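You operate a simulated robot arm through the tools that you are given. There is no shell and no other tool. Be economical: measure what you need, move in short steps, check, and stop when the job is done.

You run a simulated two-armed robot. Do the job below in one go: nothing can be reset, and whatever is moved stays where it is left.

Task
Pick up the blue oil jug with one hand, pass it to the other hand and put it on the roller bed. Set down upright: blue oil jug.

The check looks at the end state, three seconds after you hand in, the way a careful person would. Anything else that was tipped, shoved, dropped, spilled or broken makes it a failure.

Robot
Two 7-joint arms with four-finger grippers on one trunk, on a base that drives. Base frame: it is fixed to the floor where the robot stands at the start and does not move with it; the origin is under the middle of the robot, x ahead of it, y to its left, z up; the surface under the hand at the start is at about z = 0.8. Lengths are in m, angles in rad, forces in N, time in s.
The left shoulder is at the start at [0.04, 0.181, 1.13], the right one opposite. With the tool pointing down near the work surface each hand reaches from about 0.32 to 0.84 m from the robot's upright axis, wherever it stands, measured 20 degrees to its own side. Places, roughly: roller bed (24x34 cm) [1.88, -2.44, 0.82]. Payload 3.67 kg a hand.
Tool frame (each hand has its own): the origin (TCP) lies between the finger pads and is the grasp point; the fingertips stand 0.028 m ahead of it; z points along the fingers, y is the line along which they close. The gripper opens to 0.112 m. The gripper's body begins 0.073 m behind the TCP.
Orientation is that of the tool frame in the base frame, as [roll, pitch, yaw] about the fixed x, y, z axes, in that order (R = Rz(yaw) Ry(pitch) Rx(roll)). With the fingers straight down and closing along the base's y, the tool's x points along the base's -x, its y along +y and its z along -z.

Tools
- The arms move only by the tool jog_arm. It takes "left_moves", "right_moves" or both (then of equal length, played together; a hand with none holds still); each is a list of rows, each a list of 7 numbers: the shift along the base's x, y, z in units of 20 mm (1.0 is 20 mm), then the turn, a rotation vector about the base's x, y, z in units of 6 degrees (1.0 is 6 degrees), then the closure, from 0 (fully open) to 1 (shut). In form: [[tx, ty, tz, ax, ay, az, gripper], ...]. A call has 1 to 10 rows; each row shifts and turns the commanded pose from where the row before left it. A call with a number of a shift or a turn outside -1 to 1 is refused whole. A row lasts 0.2 s, in which the tool goes at most 0.05 m and 0.15 rad; a call with a longer step from one row to the next is refused whole, and so is a gripper value outside its range. A pose out of reach is approached as far as the arm can. The call stops where the force on the tool passes 40 N (or 10 N more than at its start, if that is more) or the arm is blocked; 0.2 s more then pass. Each finger halts on what it meets, pressing with about 38 N; the grip force reading is that of the motor and also rises with nothing between the fingers. The clock runs only during rows and for 0.2 s after the last one: add rows that do not move to give the fingers time. The reply holds the time, the measured pose of the TCP, the force on the tool along the base axes, the opening and the grip force, in the units named above and with some noise, with the torque about the TCP (base axes, N m) and any sound that the robot's microphone picked up.
- Cameras (640 x 400 px; columns grow to the right, rows downward): "scene" is now at [0.104, 0.0215, 1.3537]; the picture's right is [0.26, -0.96, 0.00], its down [-0.58, -0.16, -0.80] and it looks along [0.77, 0.21, -0.60] (base axes); focal length 259 px, centre (320, 200). "left" rides on the left gripper at [0.06, 0.018, -0.104] in its tool frame; the picture's right is [-0.29, 0.96, 0.00], its down [-0.80, -0.24, -0.55] and it looks along [-0.53, -0.16, 0.83] (tool axes); focal length 234 px, centre (320, 200). "right" rides on the right gripper at [0.06, -0.018, -0.104] in its tool frame; the picture's right is [0.29, 0.96, 0.00], its down [-0.80, 0.24, -0.55] and it looks along [-0.53, 0.16, 0.83] (tool axes); focal length 234 px, centre (320, 200). There is no depth. A picture from a camera that has moved, and an enlarged one, comes with that camera's place and axes in the base frame and with its lens.
- snapshot(camera): a new picture of that camera. No time passes.
- lift_body(by): slides the trunk up (or, below 0, down) by that many m; the arms and the scene camera ride with it, the base frame stays. It gives what a move gives, with no picture.
- roll_base(legs): drives the robot by 1 to 6 legs, each [ahead, left, turn to the left] in m, m and rad, along the robot's own axes; the way and the turn of a leg run together, so that a leg with both is an arc; at most 1.5 m and 3.142 rad a leg. The arms and the cameras ride along, it lands a little off, and it stops where it bumps. It gives what a move gives.
- pan_tilt(pan, tilt): turns the head with the scene camera to pan (to the left, within 1.501 rad either way) and tilt (down, from -0.506 to 1.204), counted from straight ahead of the robot. It gives what a move gives.
- zoom(camera, box): a new picture of the part [left, top, right, bottom] of that camera's present view, enlarged. No time passes.
- close_job(): hands the job in; it is judged then, once.

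Work in short steps. Places have to be worked out from the pictures, the camera data and where the tool is seen: move nearer, look again, correct. Check each grasp and each placing, and mend what went wrong. You have 120 turns and 92 pictures in all, those below and enlarged ones among them. Open the grippers and draw the arms clear of the work before you hand the job in, unless the task says otherwise; then end with one line.

The tools are called after "Call:" by a JSON object that holds its "fn" and its "kwargs". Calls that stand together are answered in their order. jog_arm: Moves the arms, as the interface text tells. Its arguments: {"type":"object","properties":{"left_moves":{"type":"array"},"right_moves":{"type":"array"}},"required":[]} The other tools are called the same way: lift_body (by) slides the trunk up or down; roll_base (legs) drives the base; pan_tilt (pan, tilt) turns the head that bears the scene camera; snapshot (camera) takes a picture; zoom (camera, box) takes an enlarged picture of a part of a camera's view; close_job () hands the job in.

At the start:

```text
time: 0.0
left_tcp_pos: [0.5056, 0.4062, 1.0202]
left_tool_rot: [-3.141, 0.0, 3.141]
left_ft_force: [-0.1, 0.0, 0.1]
left_torque: [-0.02, 0.01, 0.01]
left_finger_gap: 0.112
left_finger_force: 0.0
right_tcp_pos: [0.5006, -0.0795, 1.0407]
right_tool_rot: [-3.141, -0.001, -3.141]
right_ft_force: [0.0, 0.1, 0.2]
right_torque: [0.02, 0.04, 0.05]
right_finger_gap: 0.112
right_finger_force: 0.1
trunk travel left (down, up): [-0.25, 0.264]
robot x, y, heading: [-0.0032, -0.0007, 0.001]
head pan, tilt: [0.267, 0.641]
```

scene: 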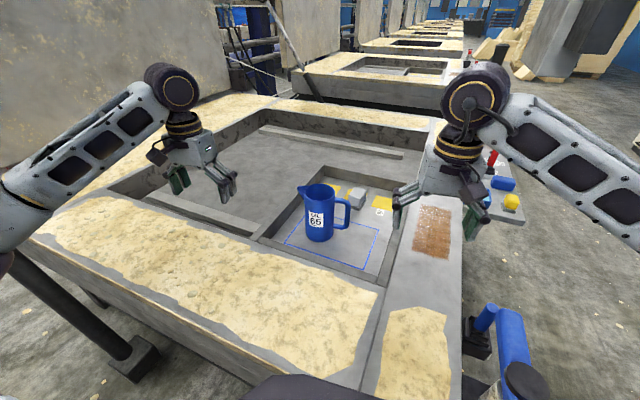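
right: 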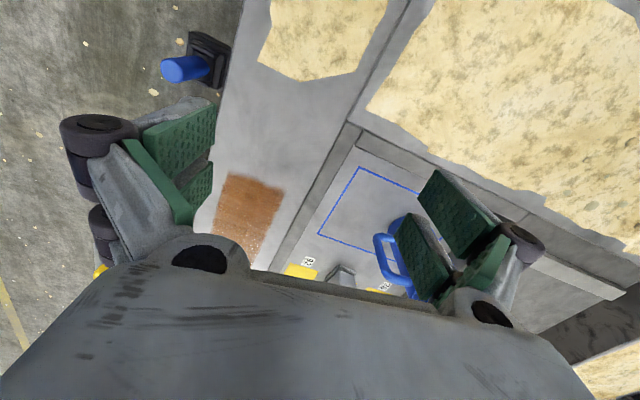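
left: 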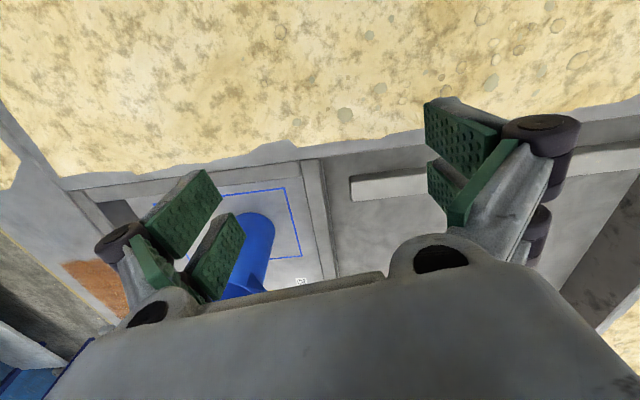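

The jug stands in the recessed tray, at roughly x 0.63, y 0.17. I'll zoom in for detail.

Call:
{"fn": "zoom", "kwargs": {"camera": "scene", "box": [240, 150, 440, 275]}}

Call:
{"fn": "zoom", "kwargs": {"camera": "scene", "box": [420, 100, 640, 240]}}

```text
3.20 times, centred on (340, 212) of scene
camera zoom: at [0.104, 0.0215, 1.3537], right [0.26, -0.96, 0.0], down [-0.58, -0.16, -0.8], along [0.77, 0.21, -0.6], focal length 830 px, centre (256, 160)
```

zoom: 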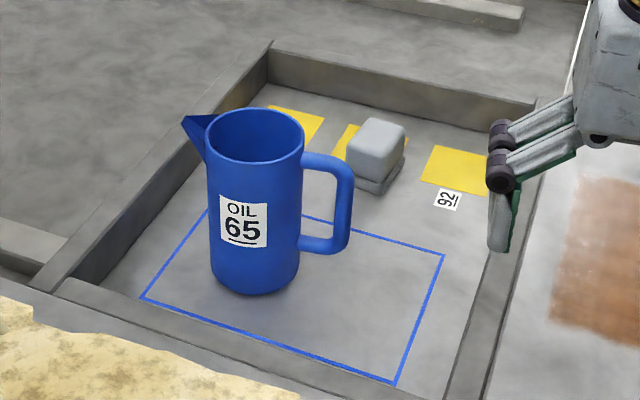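

```text
2.86 times, centred on (530, 170) of scene
camera zoom: at [0.104, 0.0215, 1.3537], right [0.26, -0.96, 0.0], down [-0.58, -0.16, -0.8], along [0.77, 0.21, -0.6], focal length 741 px, centre (-280, 286)
```

zoom: 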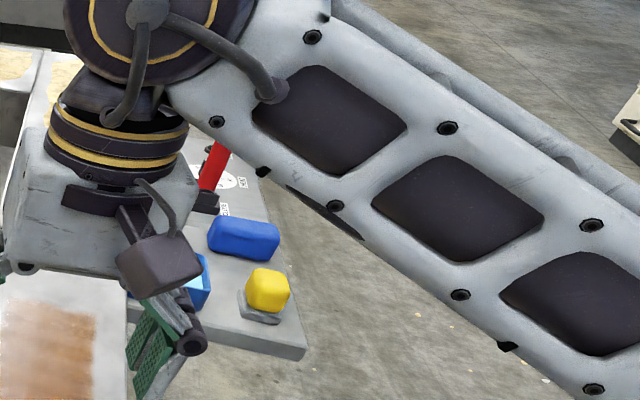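

Before I move anything, I'll look towards the roller bed and the floor on the way there.

Call:
{"fn": "pan_tilt", "kwargs": {"pan": -0.95, "tilt": 0.35}}

Call:
{"fn": "snapshot", "kwargs": {"camera": "scene"}}

```text
time: 1.4
left_tcp_pos: [0.5065, 0.4053, 1.0204]
left_tool_rot: [3.142, 0.002, 3.14]
left_ft_force: [0.1, -0.6, -0.2]
left_torque: [-0.01, -0.02, -0.02]
left_finger_gap: 0.112
left_finger_force: 0.0
right_tcp_pos: [0.5008, -0.0806, 1.0411]
right_tool_rot: [3.141, -0.001, 3.142]
right_ft_force: [-0.2, -0.1, -0.1]
right_torque: [-0.01, 0.0, -0.03]
right_finger_gap: 0.1124
right_finger_force: 0.1
trunk travel left (down, up): [-0.25, 0.264]
robot x, y, heading: [0.0018, -0.0022, 0.001]
head pan, tilt: [-0.949, 0.351]
```

```text
86 pictures are left
camera scene: at [0.0743, -0.0772, 1.38], right [-0.81, -0.58, 0.0], down [-0.2, 0.28, -0.94], along [0.55, -0.76, -0.34], focal length 259 px, centre (320, 200)
```

scene: 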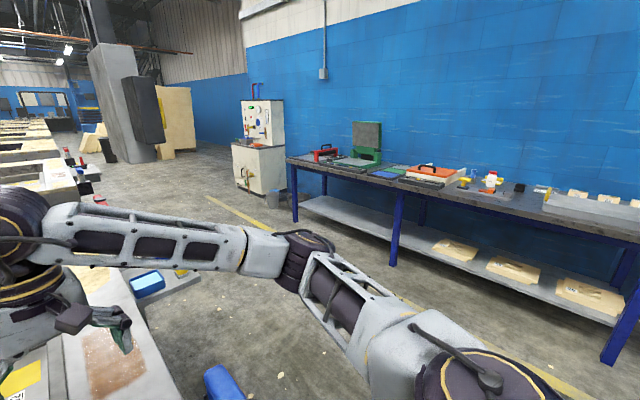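

The bed should project to about (312,157), which is the left end of the bench. Zooming in there.

Call:
{"fn": "zoom", "kwargs": {"camera": "scene", "box": [270, 110, 430, 210]}}

Call:
{"fn": "zoom", "kwargs": {"camera": "scene", "box": [380, 130, 640, 290]}}

```text
4.00 times, centred on (350, 160) of scene
camera zoom: at [0.0743, -0.0772, 1.38], right [-0.81, -0.58, 0.0], down [-0.2, 0.28, -0.94], along [0.55, -0.76, -0.34], focal length 1037 px, centre (200, 360)
```

zoom: 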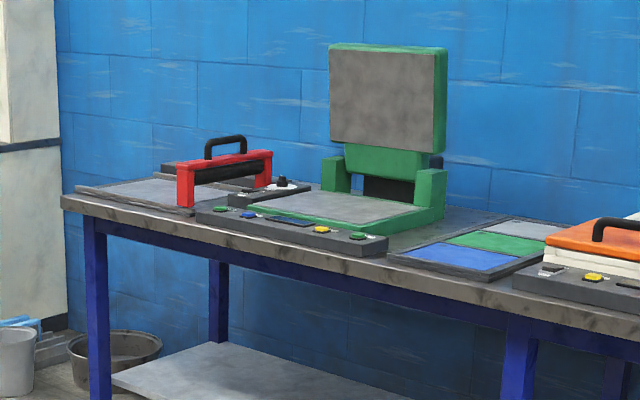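

```text
2.46 times, centred on (510, 210) of scene
camera zoom: at [0.0743, -0.0772, 1.38], right [-0.81, -0.58, 0.0], down [-0.2, 0.28, -0.94], along [0.55, -0.76, -0.34], focal length 638 px, centre (-148, 175)
```

zoom: 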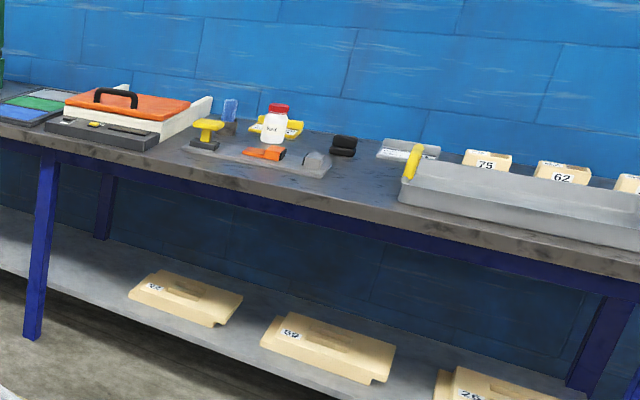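

The bed is the grey surface under the red gantry at the left end of the bench, and the floor to it looks open. Plan: the right hand takes the jug top-down, fingers across the handle–spout axis. In the air the left hand takes it from the spout side, and the left hand sets it down. First I'll turn the right tool about +z and point the head back at the jug.

Call:
{"fn": "jog_arm", "kwargs": {"right_moves": [[0, 0, 0.5, 0, 0, 1, 0], [0, 0, 0.5, 0, 0, 1, 0], [0, 0, 0, 0, 0, 1, 0], [0, 0, 0, 0, 0, 1, 0], [0, 0, 0, 0, 0, 1, 0], [0, 0, 0, 0, 0, 1, 0], [0, 0, 0, 0, 0, 1, 0], [0, 0, 0, 0, 0, 1, 0], [0, 0, 0, 0, 0, 1, 0], [0, 0, 0, 0, 0, 1, 0]]}}

Call:
{"fn": "pan_tilt", "kwargs": {"pan": 0.2, "tilt": 0.65}}

Call:
{"fn": "snapshot", "kwargs": {"camera": "scene"}}

Call:
{"fn": "snapshot", "kwargs": {"camera": "right"}}

```text
time: 3.6
left_tcp_pos: [0.5058, 0.4053, 1.0198]
left_tool_rot: [3.14, -0.001, -3.141]
left_ft_force: [1.3, 0.1, -0.6]
left_torque: [0.05, 0.07, -0.04]
left_finger_gap: 0.1119
left_finger_force: 0.1
right_tcp_pos: [0.501, -0.0802, 1.061]
right_tool_rot: [3.141, 0.0, -2.092]
right_ft_force: [1.0, 0.5, -1.4]
right_torque: [-0.04, -0.05, 0.06]
right_finger_gap: 0.1121
right_finger_force: 0.1
trunk travel left (down, up): [-0.25, 0.264]
robot x, y, heading: [-0.0009, 0.0001, 0.0]
head pan, tilt: [-0.949, 0.351]
```

```text
time: 5.0
left_tcp_pos: [0.5067, 0.4059, 1.0206]
left_tool_rot: [-3.141, 0.0, -3.141]
left_ft_force: [0.5, -0.3, 0.3]
left_torque: [0.02, 0.03, 0.0]
left_finger_gap: 0.1122
left_finger_force: 0.1
right_tcp_pos: [0.4997, -0.0797, 1.0617]
right_tool_rot: [-3.14, 0.0, -2.096]
right_ft_force: [0.0, 0.0, -0.4]
right_torque: [-0.01, 0.0, -0.01]
right_finger_gap: 0.1123
right_finger_force: 0.0
trunk travel left (down, up): [-0.25, 0.264]
robot x, y, heading: [0.0032, 0.0007, 0.004]
head pan, tilt: [0.201, 0.649]
```

```text
83 pictures are left
camera scene: at [0.1051, 0.0157, 1.3529], right [0.2, -0.98, 0.0], down [-0.59, -0.12, -0.8], along [0.78, 0.16, -0.6], focal length 259 px, centre (320, 200)
```

scene: 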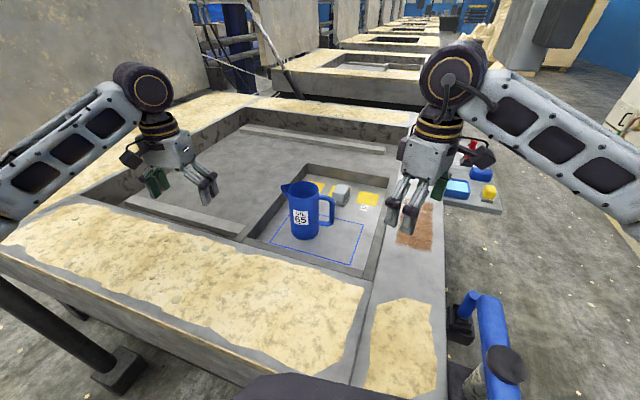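

```text
82 pictures are left
camera right: at [0.4846, -0.1408, 1.165], right [-0.97, 0.23, 0.0], down [0.19, 0.81, 0.55], along [0.13, 0.54, -0.83], focal length 234 px, centre (320, 200)
```

right: 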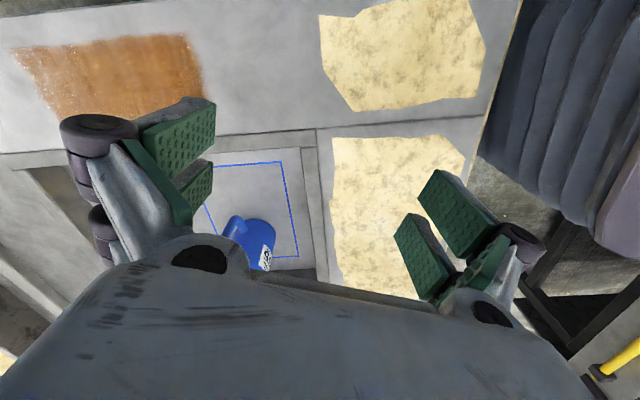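

The wrist turns freely. I'll finish the turn while bringing the right hand above the jug with ample height.

Call:
{"fn": "jog_arm", "kwargs": {"right_moves": [[0.5, 0.6, 1, 0, 0, 0.9, 0], [0.7, 0.9, 1, 0, 0, 0.9, 0], [0.7, 0.9, 0.5, 0, 0, 0.9, 0], [0.7, 0.9, 0, 0, 0, 0.9, 0], [0.7, 0.9, 0, 0, 0, 0.9, 0], [0.7, 0.9, 0, 0, 0, 0.9, 0], [0.7, 0.9, 0, 0, 0, 0.9, 0], [0.7, 0.9, 0, 0, 0, 0.9, 0], [0.7, 0.9, 0, 0, 0, 0.9, 0], [0.5, 0.7, 0, 0, 0, 0.9, 0]]}}

Call:
{"fn": "snapshot", "kwargs": {"camera": "right"}}

Call:
{"fn": "zoom", "kwargs": {"camera": "scene", "box": [220, 130, 420, 255]}}

```text
time: 7.2
left_tcp_pos: [0.5069, 0.4053, 1.0204]
left_tool_rot: [-3.141, 0.0, -3.14]
left_ft_force: [0.4, -0.3, -0.7]
left_torque: [0.02, -0.01, 0.0]
left_finger_gap: 0.1119
left_finger_force: 0.1
right_tcp_pos: [0.5063, -0.0711, 1.075]
right_tool_rot: [-3.141, 0.0, -2.032]
right_ft_force: [0.3, -0.6, 0.6]
right_torque: [0.0, -0.03, -0.04]
right_finger_gap: 0.1122
right_finger_force: 0.1
right hand out of reach, approached as far as the arm can: row 1, 2, 3, 4, 5, 6, 7, 8, 9, 10
trunk travel left (down, up): [-0.25, 0.264]
robot x, y, heading: [-0.0011, -0.0016, 0.001]
head pan, tilt: [0.201, 0.649]
```

```text
81 pictures are left
camera right: at [0.4954, -0.1329, 1.1794], right [-0.99, 0.17, 0.0], down [0.14, 0.82, 0.55], along [0.09, 0.55, -0.83], focal length 234 px, centre (320, 200)
```

right: 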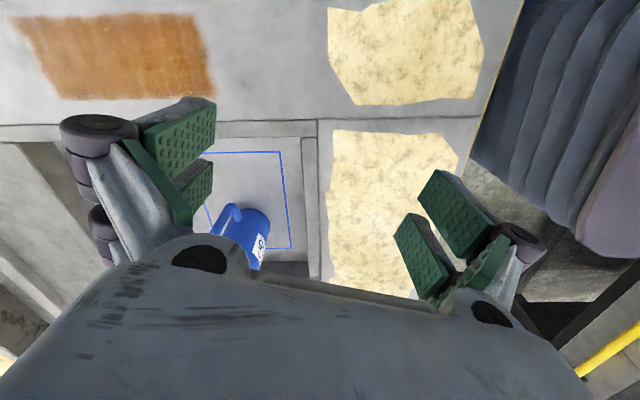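

```text
3.20 times, centred on (320, 192) of scene
camera zoom: at [0.105, 0.0158, 1.3529], right [0.2, -0.98, 0.0], down [-0.59, -0.12, -0.8], along [0.78, 0.16, -0.6], focal length 830 px, centre (320, 224)
```

zoom: 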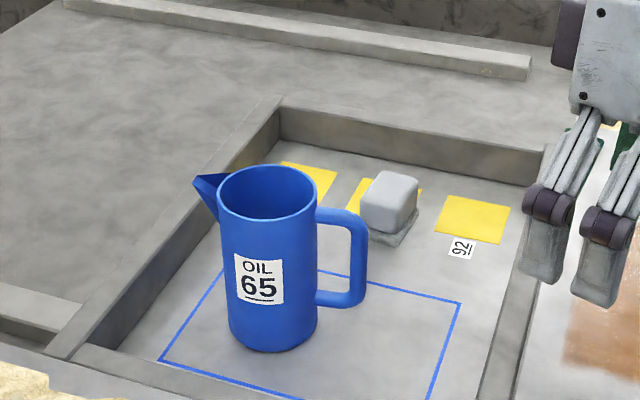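

The wrist hits a limit near +64° from the start. I'll turn it the other way instead: about -66° gives the same finger line.

Call:
{"fn": "jog_arm", "kwargs": {"right_moves": [[0, 0, 0, 0, 0, -1, 0], [0, 0, 0, 0, 0, -1, 0], [0, 0, 0, 0, 0, -1, 0], [0, 0, 0, 0, 0, -1, 0], [0, 0, 0, 0, 0, -1, 0], [0, 0, 0, 0, 0, -1, 0], [0, 0, 0, 0, 0, -1, 0], [0, 0, 0, 0, 0, -1, 0], [0, 0, 0, 0, 0, -1, 0], [0, 0, 0, 0, 0, -1, 0]]}}

```text
time: 9.4
left_tcp_pos: [0.5059, 0.4061, 1.0207]
left_tool_rot: [3.141, 0.001, 3.14]
left_ft_force: [0.7, 0.6, 0.5]
left_torque: [-0.02, 0.0, 0.02]
left_finger_gap: 0.112
left_finger_force: 0.0
right_tcp_pos: [0.5085, -0.0713, 1.0728]
right_tool_rot: [-3.141, 0.001, -3.079]
right_ft_force: [-0.5, 0.4, 0.3]
right_torque: [-0.02, -0.02, 0.01]
right_finger_gap: 0.1121
right_finger_force: 0.1
trunk travel left (down, up): [-0.25, 0.264]
robot x, y, heading: [-0.0031, -0.0045, -0.004]
head pan, tilt: [0.201, 0.649]
```

The commanded pose restarts from the measured one. Continuing the turn.

Call:
{"fn": "jog_arm", "kwargs": {"right_moves": [[0, 0, 0, 0, 0, -1, 0], [0, 0, 0, 0, 0, -1, 0], [0, 0, 0, 0, 0, -1, 0], [0, 0, 0, 0, 0, -1, 0], [0, 0, 0, 0, 0, -1, 0], [0, 0, 0, 0, 0, -1, 0], [0, 0, 0, 0, 0, -1, 0], [0, 0, 0, 0, 0, -1, 0], [0, 0, 0, 0, 0, -1, 0], [0, 0, 0, 0, 0, -1, 0]]}}

```text
time: 11.6
left_tcp_pos: [0.5047, 0.4048, 1.0203]
left_tool_rot: [3.141, 0.002, -3.141]
left_ft_force: [1.3, 0.2, 0.5]
left_torque: [0.04, 0.01, 0.0]
left_finger_gap: 0.112
left_finger_force: 0.0
right_tcp_pos: [0.5087, -0.071, 1.0737]
right_tool_rot: [-3.141, 0.0, 2.154]
right_ft_force: [0.1, 0.3, 0.4]
right_torque: [-0.01, -0.01, 0.0]
right_finger_gap: 0.1121
right_finger_force: 0.0
trunk travel left (down, up): [-0.25, 0.264]
robot x, y, heading: [0.0029, 0.0013, -0.002]
head pan, tilt: [0.201, 0.649]
```

From the two views I put the tray floor at z≈0.768 and the jug axis at about (0.69, 0.18). The rim is at z≈0.93, the diameter about 0.089, and the handle azimuth about -78°. Moving the right hand most of the way over it at safe height.

Call:
{"fn": "jog_arm", "kwargs": {"right_moves": [[0.8, 1, 0.3, 0, 0, -0.36, 0], [0.8, 1, 0, 0, 0, -0.36, 0], [0.8, 1, 0, 0, 0, -0.36, 0], [0.8, 1, 0, 0, 0, -0.36, 0], [0.8, 1, 0, 0, 0, -0.36, 0], [0.8, 1, 0, 0, 0, -0.36, 0], [0.8, 1, 0, 0, 0, -0.36, 0], [0.8, 1, 0, 0, 0, -0.36, 0], [0.8, 1, 0, 0, 0, -0.36, 0], [0.8, 1, 0, 0, 0, -0.36, 0]]}}

Call:
{"fn": "snapshot", "kwargs": {"camera": "right"}}

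Call:
{"fn": "snapshot", "kwargs": {"camera": "scene"}}

```text
time: 13.8
left_tcp_pos: [0.5052, 0.4072, 1.0193]
left_tool_rot: [-3.141, 0.0, -3.141]
left_ft_force: [-0.1, 0.5, -0.5]
left_torque: [-0.02, -0.01, 0.0]
left_finger_gap: 0.1119
left_finger_force: 0.0
right_tcp_pos: [0.6638, 0.1256, 1.0781]
right_tool_rot: [3.141, 0.002, 1.781]
right_ft_force: [0.3, 0.5, 0.3]
right_torque: [-0.03, -0.01, 0.0]
right_finger_gap: 0.1121
right_finger_force: 0.0
right hand out of reach, approached as far as the arm can: row 10
trunk travel left (down, up): [-0.25, 0.264]
robot x, y, heading: [-0.0008, -0.0004, 0.005]
head pan, tilt: [0.201, 0.649]
```

```text
79 pictures are left
camera right: at [0.6326, 0.1803, 1.1817], right [0.88, 0.48, 0.0], down [0.4, -0.73, 0.56], along [0.27, -0.49, -0.83], focal length 234 px, centre (320, 200)
```

right: 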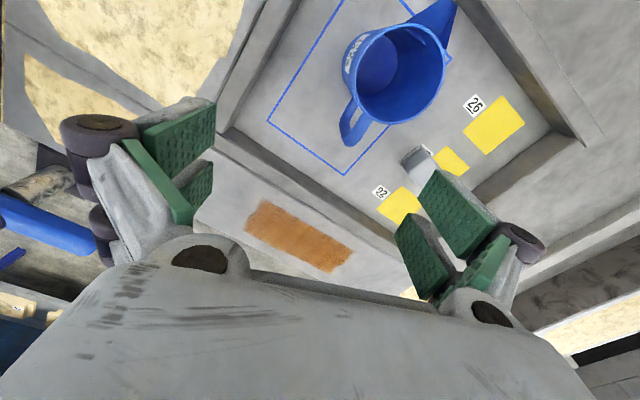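

```text
78 pictures are left
camera scene: at [0.1047, 0.0174, 1.3529], right [0.2, -0.98, 0.0], down [-0.59, -0.12, -0.8], along [0.78, 0.16, -0.6], focal length 259 px, centre (320, 200)
```

scene: 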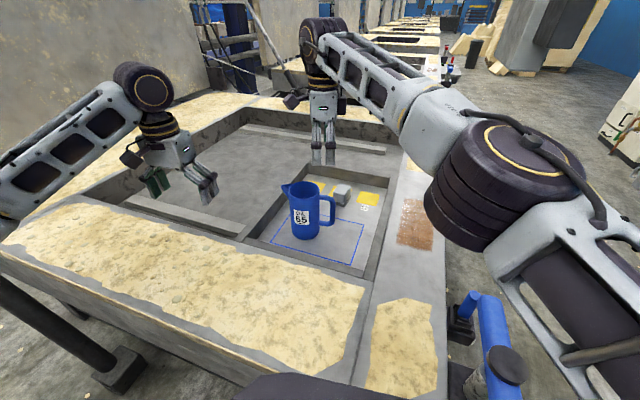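

The right arm is at its reach limit here. I'll drive the base 0.22 m left, which is clear, with both hands high above the table.

Call:
{"fn": "roll_base", "kwargs": {"legs": [[0, 0.22, 0]]}}

Call:
{"fn": "snapshot", "kwargs": {"camera": "scene"}}

```text
time: 15.5
left_tcp_pos: [0.5054, 0.6227, 1.0202]
left_tool_rot: [3.141, 0.0, 3.141]
left_ft_force: [-0.6, 0.2, 0.5]
left_torque: [-0.01, 0.03, 0.0]
left_finger_gap: 0.1119
left_finger_force: 0.0
right_tcp_pos: [0.6646, 0.3419, 1.0777]
right_tool_rot: [3.141, 0.003, 1.781]
right_ft_force: [1.3, 1.2, 0.0]
right_torque: [-0.02, -0.02, 0.01]
right_finger_gap: 0.1119
right_finger_force: 0.1
trunk travel left (down, up): [-0.25, 0.264]
robot x, y, heading: [0.0047, 0.2193, -0.001]
head pan, tilt: [0.201, 0.649]
```

```text
77 pictures are left
camera scene: at [0.1051, 0.2342, 1.3529], right [0.2, -0.98, 0.0], down [-0.59, -0.12, -0.8], along [0.78, 0.16, -0.6], focal length 259 px, centre (320, 200)
```

scene: 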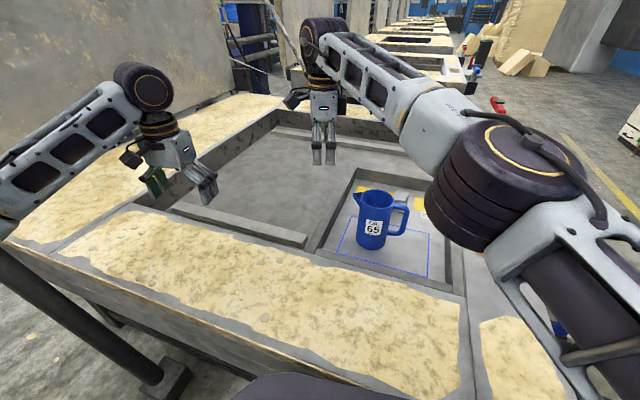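

Now I have a second scene viewpoint, so I'll zoom on the jug to triangulate.

Call:
{"fn": "zoom", "kwargs": {"camera": "scene", "box": [300, 160, 460, 260]}}

```text
4.00 times, centred on (380, 210) of scene
camera zoom: at [0.1051, 0.2342, 1.3529], right [0.2, -0.98, 0.0], down [-0.59, -0.12, -0.8], along [0.78, 0.16, -0.6], focal length 1037 px, centre (80, 160)
```

zoom: 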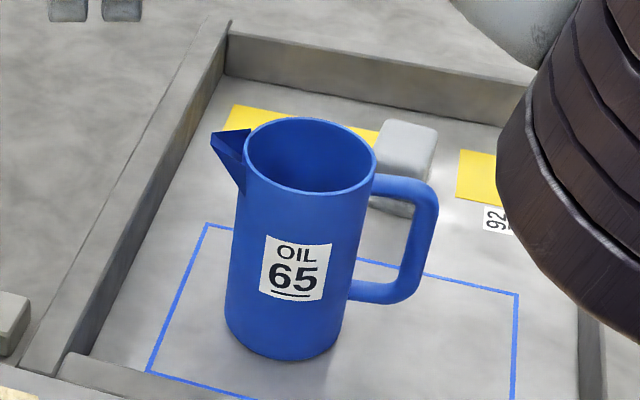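

Triangulation gives the rim centre at about (0.718, 0.192, 0.911), diameter about 0.094. Moving the right hand above it at the same height.

Call:
{"fn": "jog_arm", "kwargs": {"right_moves": [[0.33, -0.92, 0, 0, 0, 0, 0], [0.33, -0.92, 0, 0, 0, 0, 0], [0.33, -0.92, 0, 0, 0, 0, 0], [0.33, -0.92, 0, 0, 0, 0, 0], [0.33, -0.92, 0, 0, 0, 0, 0], [0.33, -0.92, 0, 0, 0, 0, 0], [0.33, -0.92, 0, 0, 0, 0, 0], [0.33, -0.92, 0, 0, 0, 0, 0]]}}

Call:
{"fn": "snapshot", "kwargs": {"camera": "right"}}

Call:
{"fn": "zoom", "kwargs": {"camera": "scene", "box": [300, 120, 460, 260]}}

```text
time: 17.3
left_tcp_pos: [0.5074, 0.6223, 1.0214]
left_tool_rot: [3.142, 0.0, -3.141]
left_ft_force: [0.3, 0.4, -0.6]
left_torque: [0.01, -0.02, -0.02]
left_finger_gap: 0.112
left_finger_force: 0.0
right_tcp_pos: [0.7182, 0.1935, 1.0769]
right_tool_rot: [3.14, -0.001, 1.781]
right_ft_force: [0.2, -0.1, -0.1]
right_torque: [0.04, 0.01, -0.02]
right_finger_gap: 0.1117
right_finger_force: 0.1
trunk travel left (down, up): [-0.25, 0.264]
robot x, y, heading: [0.0006, 0.217, -0.001]
head pan, tilt: [0.201, 0.649]
```

```text
75 pictures are left
camera right: at [0.6875, 0.2477, 1.1805], right [0.88, 0.48, 0.0], down [0.4, -0.73, 0.55], along [0.27, -0.49, -0.83], focal length 234 px, centre (320, 200)
```

right: 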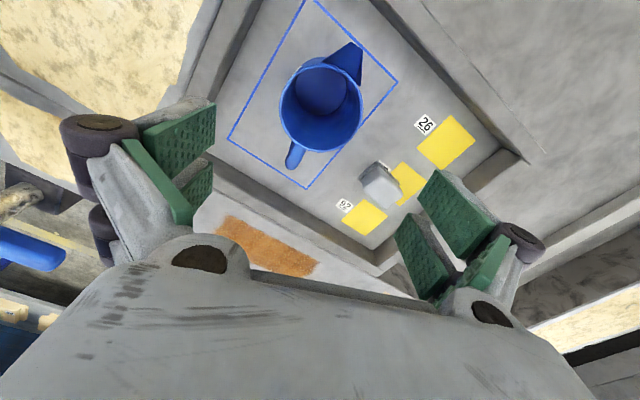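

```text
2.86 times, centred on (380, 190) of scene
camera zoom: at [0.1054, 0.2328, 1.3529], right [0.2, -0.98, 0.0], down [-0.59, -0.12, -0.8], along [0.78, 0.16, -0.6], focal length 741 px, centre (149, 229)
```

zoom: 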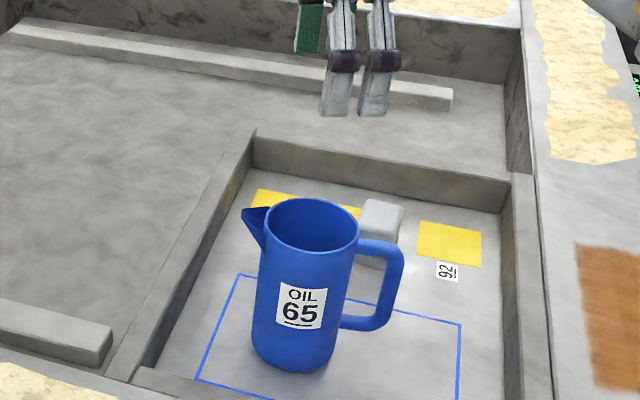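

The hand is centred over the jug within about 5 mm. From above, the handle is at azimuth about -90°, so I turn the last 12° to close along x, then go down to just above the rim and look.

Call:
{"fn": "jog_arm", "kwargs": {"right_moves": [[0, 0.1, 0, 0, 0, -1, 0], [0, 0.1, 0, 0, 0, -1, 0], [0, 0, -1, 0, 0, 0, 0], [0, 0, -1, 0, 0, 0, 0], [0, 0, -1, 0, 0, 0, 0], [0, 0, -1, 0, 0, 0, 0], [0, 0, -1, 0, 0, 0, 0], [0, 0, -0.4, 0, 0, 0, 0]]}}

Call:
{"fn": "snapshot", "kwargs": {"camera": "right"}}

Call:
{"fn": "zoom", "kwargs": {"camera": "scene", "box": [300, 140, 460, 260]}}

```text
time: 19.1
left_tcp_pos: [0.5065, 0.6234, 1.0189]
left_tool_rot: [-3.141, 0.001, -3.141]
left_ft_force: [0.2, 0.8, -0.1]
left_torque: [0.0, 0.0, -0.02]
left_finger_gap: 0.1118
left_finger_force: 0.1
right_tcp_pos: [0.716, 0.1969, 0.9694]
right_tool_rot: [-3.141, 0.002, 1.57]
right_ft_force: [0.2, 0.2, -0.1]
right_torque: [-0.01, 0.0, -0.03]
right_finger_gap: 0.1118
right_finger_force: 0.0
trunk travel left (down, up): [-0.25, 0.264]
robot x, y, heading: [-0.0014, 0.2196, 0.003]
head pan, tilt: [0.201, 0.649]
```

```text
73 pictures are left
camera right: at [0.6972, 0.2573, 1.0735], right [0.96, 0.29, 0.0], down [0.24, -0.8, 0.55], along [0.16, -0.53, -0.83], focal length 234 px, centre (320, 200)
```

right: 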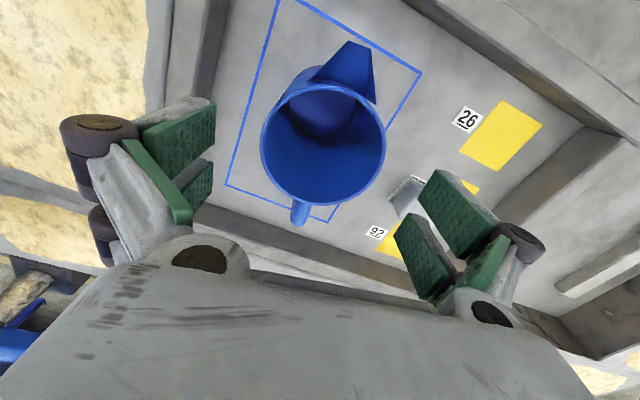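

```text
3.33 times, centred on (380, 200) of scene
camera zoom: at [0.1051, 0.2336, 1.3529], right [0.2, -0.98, 0.0], down [-0.59, -0.12, -0.8], along [0.78, 0.16, -0.6], focal length 864 px, centre (120, 200)
```

zoom: 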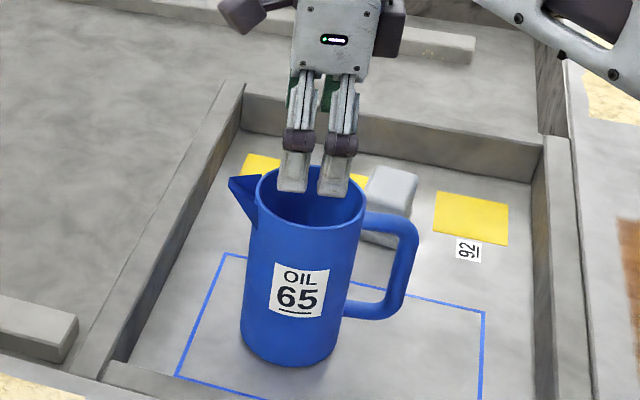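

It is centred within 4 mm, and the fingers straddle the rim clear of handle and spout. Descending to TCP z≈0.895.

Call:
{"fn": "jog_arm", "kwargs": {"right_moves": [[0, 0.2, -0.8, 0, 0, 0, 0], [0, 0, -1, 0, 0, 0, 0], [0, 0, -1, 0, 0, 0, 0], [0, 0, -0.9, 0, 0, 0, 0]]}}

Call:
{"fn": "snapshot", "kwargs": {"camera": "right"}}

Call:
{"fn": "zoom", "kwargs": {"camera": "scene", "box": [300, 140, 460, 260]}}

```text
time: 20.1
left_tcp_pos: [0.5066, 0.6228, 1.0199]
left_tool_rot: [3.141, 0.0, -3.141]
left_ft_force: [0.4, -0.2, -0.7]
left_torque: [0.0, 0.01, 0.01]
left_finger_gap: 0.1119
left_finger_force: 0.1
right_tcp_pos: [0.7171, 0.2018, 0.8947]
right_tool_rot: [3.141, -0.001, 1.569]
right_ft_force: [0.2, 0.4, 0.0]
right_torque: [-0.02, 0.02, -0.02]
right_finger_gap: 0.1118
right_finger_force: 0.0
trunk travel left (down, up): [-0.25, 0.264]
robot x, y, heading: [-0.0009, 0.2184, 0.0]
head pan, tilt: [0.201, 0.649]
```

```text
71 pictures are left
camera right: at [0.6982, 0.2616, 0.9996], right [0.96, 0.29, 0.0], down [0.24, -0.8, 0.55], along [0.16, -0.53, -0.83], focal length 234 px, centre (320, 200)
```

right: 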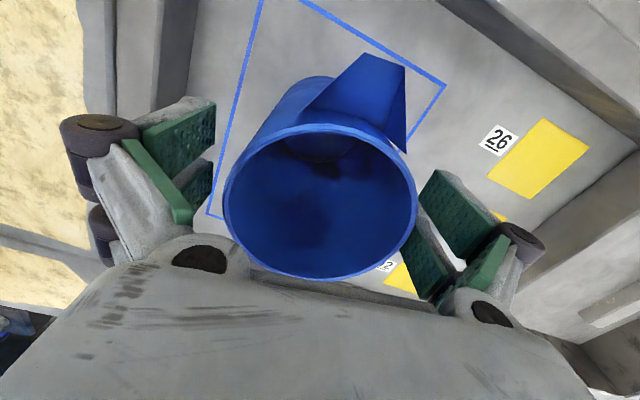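

```text
3.33 times, centred on (380, 200) of scene
camera zoom: at [0.1055, 0.2335, 1.3529], right [0.2, -0.98, 0.0], down [-0.59, -0.12, -0.8], along [0.78, 0.16, -0.61], focal length 864 px, centre (120, 200)
```

zoom: 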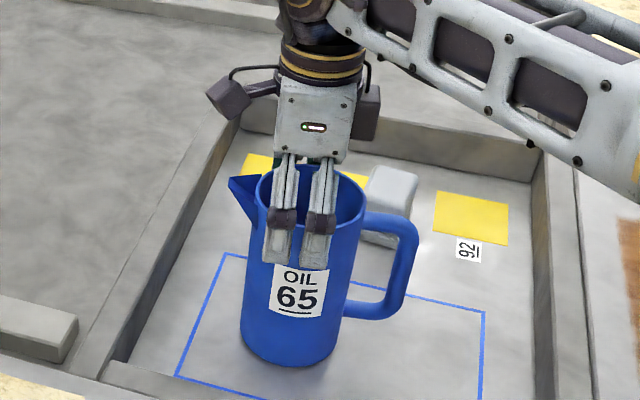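

Both fingers are outside the rim and centred. Closing.

Call:
{"fn": "jog_arm", "kwargs": {"right_moves": [[0, 0, 0, 0, 0, 0, 0.2], [0, 0, 0, 0, 0, 0, 0.6], [0, 0, 0, 0, 0, 0, 1], [0, 0, 0, 0, 0, 0, 1]]}}

Call:
{"fn": "zoom", "kwargs": {"camera": "scene", "box": [300, 140, 460, 260]}}

```text
time: 21.1
left_tcp_pos: [0.5062, 0.6238, 1.0203]
left_tool_rot: [-3.141, 0.001, 3.141]
left_ft_force: [0.4, 0.0, 0.6]
left_torque: [-0.06, -0.01, -0.03]
left_finger_gap: 0.1121
left_finger_force: 0.0
right_tcp_pos: [0.7176, 0.2015, 0.8966]
right_tool_rot: [-3.14, 0.002, 1.572]
right_ft_force: [0.7, 0.1, 5.5]
right_torque: [-0.04, -0.17, 0.01]
right_finger_gap: 0.0934
right_finger_force: 38.1
trunk travel left (down, up): [-0.25, 0.264]
robot x, y, heading: [0.0018, 0.2174, 0.003]
head pan, tilt: [0.201, 0.649]
```

```text
3.33 times, centred on (380, 200) of scene
camera zoom: at [0.1047, 0.2336, 1.353], right [0.2, -0.98, 0.0], down [-0.59, -0.12, -0.8], along [0.78, 0.16, -0.6], focal length 864 px, centre (120, 200)
```

zoom: 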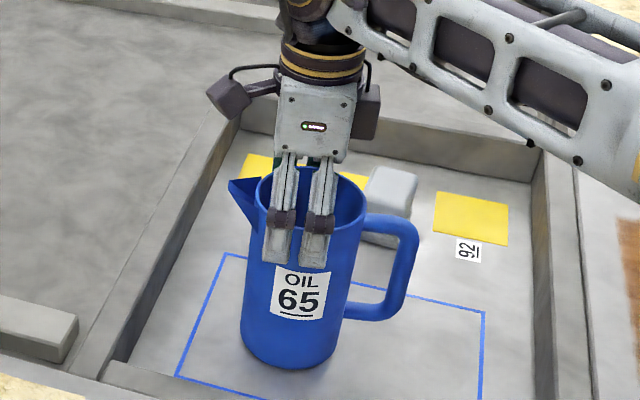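

Gripped at a 0.093 m gap with full force. Lifting gently.

Call:
{"fn": "jog_arm", "kwargs": {"right_moves": [[0, 0, 0.3, 0, 0, 0, 1], [0, 0, 0.6, 0, 0, 0, 1], [0, 0, 0.8, 0, 0, 0, 1], [0, 0, 0.8, 0, 0, 0, 1], [0, 0, 0.5, 0, 0, 0, 1], [0, 0, 0, 0, 0, 0, 1]]}}

Call:
{"fn": "snapshot", "kwargs": {"camera": "scene"}}

```text
time: 22.5
left_tcp_pos: [0.5062, 0.6227, 1.0198]
left_tool_rot: [3.139, -0.001, -3.142]
left_ft_force: [-0.2, -0.6, 0.5]
left_torque: [0.03, 0.01, 0.02]
left_finger_gap: 0.1121
left_finger_force: 0.2
right_tcp_pos: [0.7184, 0.2037, 0.9568]
right_tool_rot: [-3.14, 0.001, 1.571]
right_ft_force: [0.3, -1.5, -0.9]
right_torque: [0.06, -0.01, 0.0]
right_finger_gap: 0.0931
right_finger_force: 37.9
trunk travel left (down, up): [-0.25, 0.264]
robot x, y, heading: [-0.0004, 0.2136, 0.0]
head pan, tilt: [0.201, 0.649]
```

```text
68 pictures are left
camera scene: at [0.1054, 0.2336, 1.3529], right [0.2, -0.98, 0.0], down [-0.59, -0.12, -0.8], along [0.78, 0.16, -0.6], focal length 259 px, centre (320, 200)
```

scene: 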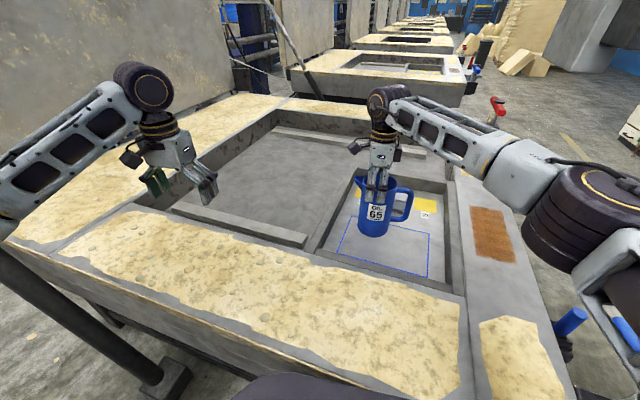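

The jug is lifted cleanly and is light, and the grip is steady. Raising it, drawing it nearer and yawing it 45° so the spout faces the left hand.

Call:
{"fn": "jog_arm", "kwargs": {"right_moves": [[0, 0, 0.8, 0, 0, 0, 1], [-0.4, 0, 0.8, 0, 0, 0.5, 1], [-0.8, 0, 0.8, 0, 0, 0.9, 1], [-0.8, 0, 0.8, 0, 0, 0.9, 1], [-0.8, 0, 0.8, 0, 0, 0.9, 1], [-0.8, 0, 0.8, 0, 0, 0.9, 1], [-0.8, 0, 0.8, 0, 0, 0.9, 1], [-0.8, 0, 0.6, 0, 0, 0.9, 1], [-0.8, 0, 0.4, 0, 0, 0.9, 1], [-0.6, 0, 0.2, 0, 0, 0.7, 1]]}}

Call:
{"fn": "snapshot", "kwargs": {"camera": "scene"}}

Call:
{"fn": "snapshot", "kwargs": {"camera": "right"}}

```text
time: 24.7
left_tcp_pos: [0.5054, 0.6232, 1.0215]
left_tool_rot: [3.14, 0.001, -3.141]
left_ft_force: [-0.5, 0.0, 0.3]
left_torque: [0.03, 0.0, -0.01]
left_finger_gap: 0.1122
left_finger_force: 0.0
right_tcp_pos: [0.5857, 0.2021, 1.0926]
right_tool_rot: [-3.14, 0.0, 2.358]
right_ft_force: [-0.7, -0.1, -2.1]
right_torque: [0.04, 0.04, 0.01]
right_finger_gap: 0.0931
right_finger_force: 37.6
trunk travel left (down, up): [-0.25, 0.264]
robot x, y, heading: [-0.0024, 0.2153, -0.003]
head pan, tilt: [0.201, 0.649]
```

```text
67 pictures are left
camera scene: at [0.1051, 0.2333, 1.3529], right [0.2, -0.98, 0.0], down [-0.59, -0.12, -0.8], along [0.78, 0.16, -0.6], focal length 259 px, centre (320, 200)
```

scene: 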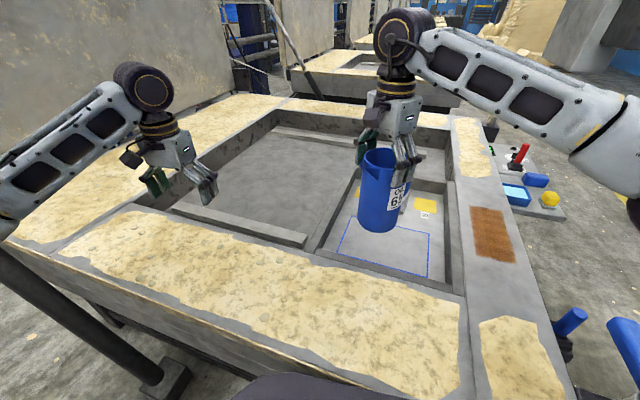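

```text
66 pictures are left
camera right: at [0.5299, 0.2311, 1.197], right [0.47, 0.88, 0.0], down [0.73, -0.39, 0.55], along [0.49, -0.26, -0.83], focal length 234 px, centre (320, 200)
```

right: 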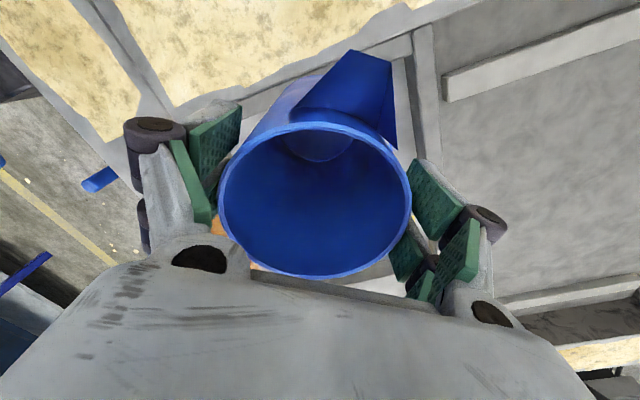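

The jug hangs level. Next I turn the left hand for a side grasp, first yaw -45° and then pitch up to about 30° below horizontal. Meanwhile the right hand moves the jug out to x≈0.69 for more room.

Call:
{"fn": "jog_arm", "kwargs": {"left_moves": [[0, 0, 0, 0, 0, -0.9375, 0], [0, 0, 0, 0, 0, -0.9375, 0], [0, 0, 0, 0, 0, -0.9375, 0], [0, 0, 0, 0, 0, -0.9375, 0], [0, 0, 0, 0, 0, -0.9375, 0], [0, 0, 0, 0, 0, -0.9375, 0], [0, 0, 0, 0, 0, -0.9375, 0], [0, 0, 0, 0, 0, -0.9375, 0]], "right_moves": [[0.65, -0.1, 0, 0, 0, 0, 1], [0.65, -0.1, 0, 0, 0, 0, 1], [0.65, -0.1, 0, 0, 0, 0, 1], [0.65, -0.1, 0, 0, 0, 0, 1], [0.65, -0.1, 0, 0, 0, 0, 1], [0.65, -0.1, 0, 0, 0, 0, 1], [0.65, -0.1, 0, 0, 0, 0, 1], [0.65, -0.1, 0, 0, 0, 0, 1]]}}

Call:
{"fn": "jog_arm", "kwargs": {"left_moves": [[0, 0, 0, -0.707, -0.707, 0, 0], [0, 0, 0, -0.707, -0.707, 0, 0], [0, 0, 0, -0.707, -0.707, 0, 0], [0, 0, 0, -0.707, -0.707, 0, 0], [0, 0, 0, -0.707, -0.707, 0, 0], [0, 0, 0, -0.707, -0.707, 0, 0], [0, 0, 0, -0.707, -0.707, 0, 0], [0, 0, 0, -0.707, -0.707, 0, 0], [0, 0, 0, -0.707, -0.707, 0, 0], [0, 0, 0, -0.707, -0.707, 0, 0]]}}

Call:
{"fn": "snapshot", "kwargs": {"camera": "scene"}}

```text
time: 26.5
left_tcp_pos: [0.5069, 0.6245, 1.0205]
left_tool_rot: [-3.137, 0.001, 2.355]
left_ft_force: [0.8, -0.8, -0.1]
left_torque: [-0.01, 0.02, 0.02]
left_finger_gap: 0.112
left_finger_force: 0.1
right_tcp_pos: [0.6924, 0.1867, 1.0917]
right_tool_rot: [-3.138, 0.0, 2.356]
right_ft_force: [0.7, 0.4, -1.1]
right_torque: [0.07, 0.1, -0.02]
right_finger_gap: 0.0933
right_finger_force: 37.9
trunk travel left (down, up): [-0.25, 0.264]
robot x, y, heading: [-0.0016, 0.2205, 0.003]
head pan, tilt: [0.201, 0.649]
```

```text
time: 28.7
left_tcp_pos: [0.5061, 0.6251, 1.0208]
left_tool_rot: [-3.14, 1.05, 2.358]
left_ft_force: [0.5, -0.7, 0.7]
left_torque: [-0.03, -0.03, 0.0]
left_finger_gap: 0.1122
left_finger_force: 0.2
right_tcp_pos: [0.6899, 0.1872, 1.0927]
right_tool_rot: [-3.141, 0.0, 2.355]
right_ft_force: [1.0, 0.2, -1.9]
right_torque: [0.04, 0.03, 0.02]
right_finger_gap: 0.0933
right_finger_force: 37.5
trunk travel left (down, up): [-0.25, 0.264]
robot x, y, heading: [0.0027, 0.2158, 0.0]
head pan, tilt: [0.201, 0.649]
```

```text
65 pictures are left
camera scene: at [0.105, 0.234, 1.3529], right [0.2, -0.98, 0.0], down [-0.59, -0.12, -0.8], along [0.78, 0.16, -0.6], focal length 259 px, centre (320, 200)
```

scene: 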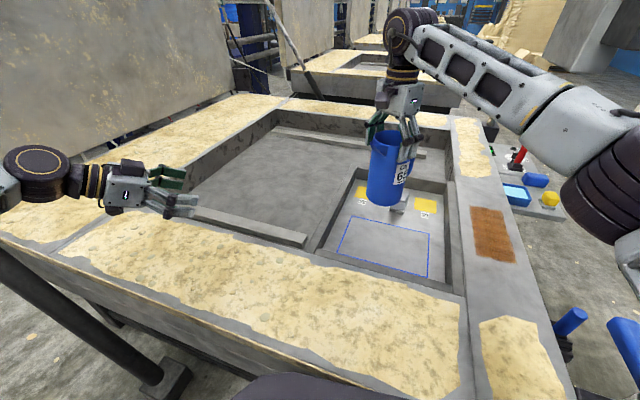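

The left hand has its orientation. Moving it to a pre-grasp spot 14 cm from the jug axis on the spout side.

Call:
{"fn": "jog_arm", "kwargs": {"left_moves": [[0.25, -1, 0, 0, 0, 0, 0], [0.25, -1, 0, 0, 0, 0, 0], [0.25, -1, 0, 0, 0, 0, 0], [0.25, -1, 0, 0, 0, 0, 0], [0.25, -1, 0, 0, 0, 0, 0], [0.25, -1, 0, 0, 0, 0, 0], [0.25, -1, 0, 0, 0, 0, 0], [0.25, -1, 0, 0, 0, 0, 0], [0.25, -1, -0.3, 0, 0, 0, 0], [0.25, -1, -0.5, 0, 0, 0, 0]]}}

Call:
{"fn": "jog_arm", "kwargs": {"left_moves": [[0.25, -1, 0, 0, 0, 0, 0], [0.25, -1, 0, 0, 0, 0, 0], [0.25, -1, 0, 0, 0, 0, 0], [0.25, -1, 0, 0, 0, 0, 0], [0.25, -1, 0, 0, 0, 0, 0], [0.25, -1, 0, 0, 0, 0, 0], [0.25, -0.9, 0, 0, 0, 0, 0]]}}

Call:
{"fn": "snapshot", "kwargs": {"camera": "scene"}}

Call:
{"fn": "snapshot", "kwargs": {"camera": "left"}}

```text
time: 30.9
left_tcp_pos: [0.5569, 0.423, 1.0042]
left_tool_rot: [-3.138, 1.047, 2.358]
left_ft_force: [0.7, -1.4, 0.3]
left_torque: [-0.01, -0.03, 0.01]
left_finger_gap: 0.1119
left_finger_force: 0.2
right_tcp_pos: [0.6908, 0.1864, 1.0922]
right_tool_rot: [-3.139, -0.001, 2.357]
right_ft_force: [0.4, -0.5, -1.4]
right_torque: [0.04, 0.03, 0.0]
right_finger_gap: 0.0934
right_finger_force: 38.0
trunk travel left (down, up): [-0.25, 0.264]
robot x, y, heading: [-0.0004, 0.2147, -0.003]
head pan, tilt: [0.201, 0.649]
```

```text
time: 32.5
left_tcp_pos: [0.5918, 0.2856, 1.004]
left_tool_rot: [-3.139, 1.046, 2.358]
left_ft_force: [0.8, 0.5, 0.7]
left_torque: [0.03, 0.0, -0.02]
left_finger_gap: 0.1119
left_finger_force: 0.0
right_tcp_pos: [0.691, 0.1869, 1.0921]
right_tool_rot: [-3.141, 0.0, 2.356]
right_ft_force: [0.6, 0.5, -2.3]
right_torque: [0.02, 0.01, 0.0]
right_finger_gap: 0.093
right_finger_force: 37.1
trunk travel left (down, up): [-0.25, 0.264]
robot x, y, heading: [-0.0034, 0.2178, -0.001]
head pan, tilt: [0.201, 0.649]
```

```text
64 pictures are left
camera scene: at [0.1057, 0.233, 1.3529], right [0.2, -0.98, 0.0], down [-0.59, -0.12, -0.8], along [0.78, 0.16, -0.61], focal length 259 px, centre (320, 200)
```

scene: 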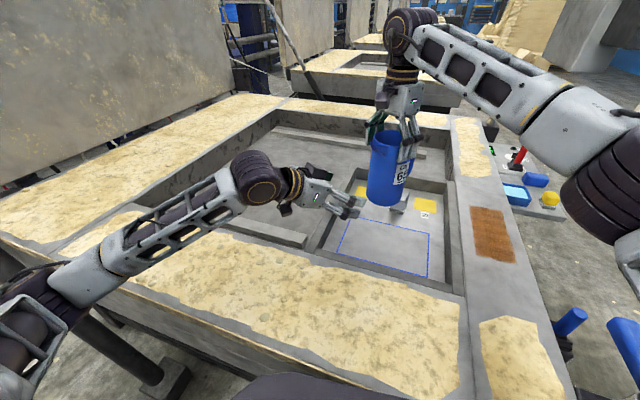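

```text
63 pictures are left
camera left: at [0.5196, 0.3826, 1.0033], right [0.78, 0.58, 0.25], down [-0.23, -0.11, 0.97], along [0.59, -0.81, 0.04], focal length 234 px, centre (320, 200)
```

left: 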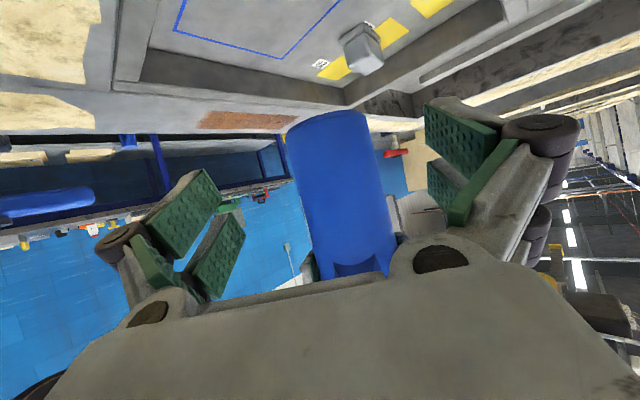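

The jug sits centred between the left fingers, about 4 mm off. The left TCP is about 7 cm above the jug base, well below the right fingertips. Approaching horizontally in two parts.

Call:
{"fn": "jog_arm", "kwargs": {"left_moves": [[0.74, -0.66, 0, 0, 0, 0, 0], [0.74, -0.66, 0, 0, 0, 0, 0], [0.74, -0.66, 0, 0, 0, 0, 0], [0.7, -0.7, 0, 0, 0, 0, 0]]}}

Call:
{"fn": "snapshot", "kwargs": {"camera": "left"}}

Call:
{"fn": "zoom", "kwargs": {"camera": "scene", "box": [280, 100, 460, 230]}}

```text
time: 33.5
left_tcp_pos: [0.6516, 0.2315, 1.0039]
left_tool_rot: [-3.14, 1.044, 2.357]
left_ft_force: [0.7, 0.0, 0.1]
left_torque: [0.01, -0.01, -0.01]
left_finger_gap: 0.1121
left_finger_force: 0.0
right_tcp_pos: [0.69, 0.1857, 1.0916]
right_tool_rot: [3.141, 0.0, 2.356]
right_ft_force: [-0.4, -0.1, -2.4]
right_torque: [0.03, 0.04, -0.01]
right_finger_gap: 0.0929
right_finger_force: 38.1
trunk travel left (down, up): [-0.25, 0.264]
robot x, y, heading: [-0.0018, 0.2171, -0.0]
head pan, tilt: [0.201, 0.649]
```

```text
62 pictures are left
camera left: at [0.5782, 0.3293, 1.0033], right [0.78, 0.58, 0.25], down [-0.23, -0.11, 0.97], along [0.58, -0.81, 0.04], focal length 234 px, centre (320, 200)
```

left: 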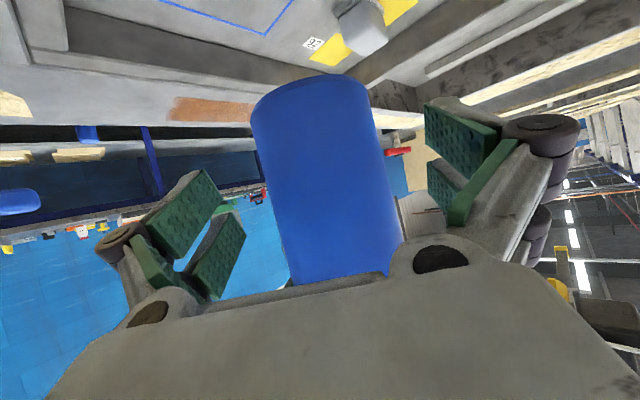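

```text
3.08 times, centred on (370, 165) of scene
camera zoom: at [0.1059, 0.2328, 1.3529], right [0.2, -0.98, 0.0], down [-0.59, -0.12, -0.8], along [0.78, 0.16, -0.61], focal length 798 px, centre (166, 308)
```

zoom: 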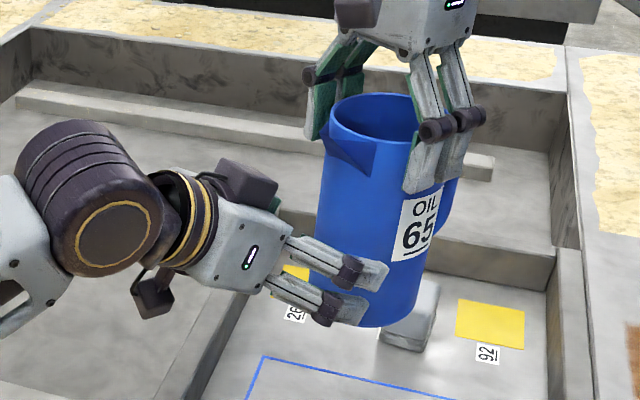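

Centred. There is about 6 cm to go, so advancing 5 cm more, leaving the TCP 8 mm short of the axis to keep the palm off the jug.

Call:
{"fn": "jog_arm", "kwargs": {"left_moves": [[0.6, -0.6, 0, 0, 0, 0, 0], [0.6, -0.6, 0, 0, 0, 0, 0], [0.6, -0.6, 0, 0, 0, 0, 0]]}}

Call:
{"fn": "snapshot", "kwargs": {"camera": "left"}}

Call:
{"fn": "zoom", "kwargs": {"camera": "scene", "box": [280, 100, 460, 230]}}

```text
time: 34.3
left_tcp_pos: [0.6866, 0.1935, 1.0034]
left_tool_rot: [3.141, 1.045, 2.356]
left_ft_force: [-0.5, 0.4, 0.2]
left_torque: [-0.02, -0.01, 0.01]
left_finger_gap: 0.112
left_finger_force: 0.2
right_tcp_pos: [0.6899, 0.1858, 1.0918]
right_tool_rot: [-3.141, 0.0, 2.356]
right_ft_force: [-0.2, -0.4, -0.6]
right_torque: [0.05, 0.04, 0.0]
right_finger_gap: 0.0934
right_finger_force: 37.8
trunk travel left (down, up): [-0.25, 0.264]
robot x, y, heading: [0.0028, 0.2199, -0.002]
head pan, tilt: [0.201, 0.649]
```

```text
60 pictures are left
camera left: at [0.6142, 0.2936, 1.0034], right [0.78, 0.58, 0.25], down [-0.23, -0.11, 0.97], along [0.58, -0.81, 0.04], focal length 234 px, centre (320, 200)
```

left: 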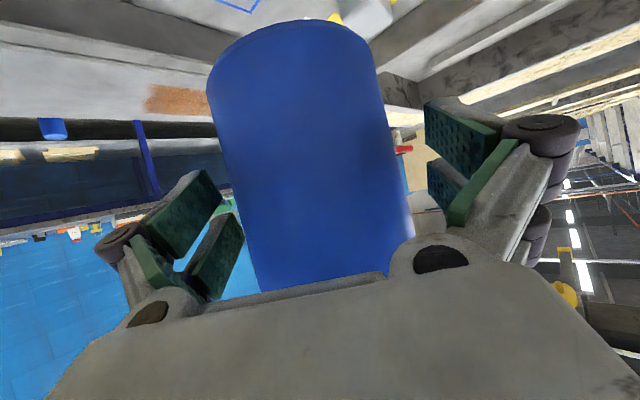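

```text
3.08 times, centred on (370, 165) of scene
camera zoom: at [0.1057, 0.2329, 1.3529], right [0.2, -0.98, 0.0], down [-0.59, -0.12, -0.8], along [0.78, 0.16, -0.61], focal length 798 px, centre (166, 308)
```

zoom: 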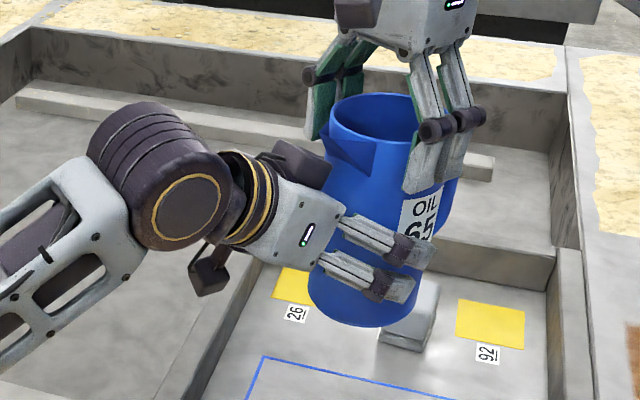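

The left hand is in place, 3 mm off laterally. I'll correct that and close the left gripper gradually while the right holds.

Call:
{"fn": "jog_arm", "kwargs": {"left_moves": [[-0.1, -0.12, 0, 0, 0, 0, 0], [0, 0, 0, 0, 0, 0, 0.15], [0, 0, 0, 0, 0, 0, 0.5], [0, 0, 0, 0, 0, 0, 1], [0, 0, 0, 0, 0, 0, 1]], "right_moves": [[0, 0, 0, 0, 0, 0, 1], [0, 0, 0, 0, 0, 0, 1], [0, 0, 0, 0, 0, 0, 1], [0, 0, 0, 0, 0, 0, 1], [0, 0, 0, 0, 0, 0, 1]]}}

Call:
{"fn": "zoom", "kwargs": {"camera": "scene", "box": [280, 100, 460, 230]}}

```text
time: 35.5
left_tcp_pos: [0.6832, 0.1931, 1.0042]
left_tool_rot: [-3.141, 1.047, 2.358]
left_ft_force: [-2.7, 0.0, 1.3]
left_torque: [-0.12, -0.01, -0.16]
left_finger_gap: 0.0931
left_finger_force: 37.7
right_tcp_pos: [0.6903, 0.1872, 1.0921]
right_tool_rot: [3.14, 0.002, 2.356]
right_ft_force: [2.9, -0.9, -1.7]
right_torque: [0.05, -0.27, 0.18]
right_finger_gap: 0.0931
right_finger_force: 38.2
trunk travel left (down, up): [-0.25, 0.264]
robot x, y, heading: [0.0009, 0.2201, 0.0]
head pan, tilt: [0.201, 0.649]
```

```text
3.08 times, centred on (370, 165) of scene
camera zoom: at [0.1053, 0.2335, 1.3529], right [0.2, -0.98, 0.0], down [-0.59, -0.12, -0.8], along [0.78, 0.16, -0.6], focal length 798 px, centre (166, 308)
```

zoom: 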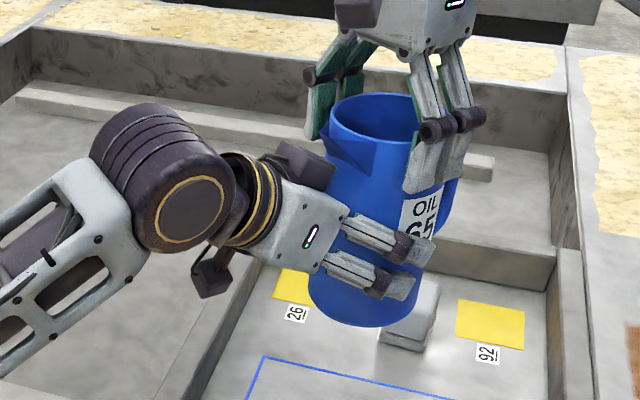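

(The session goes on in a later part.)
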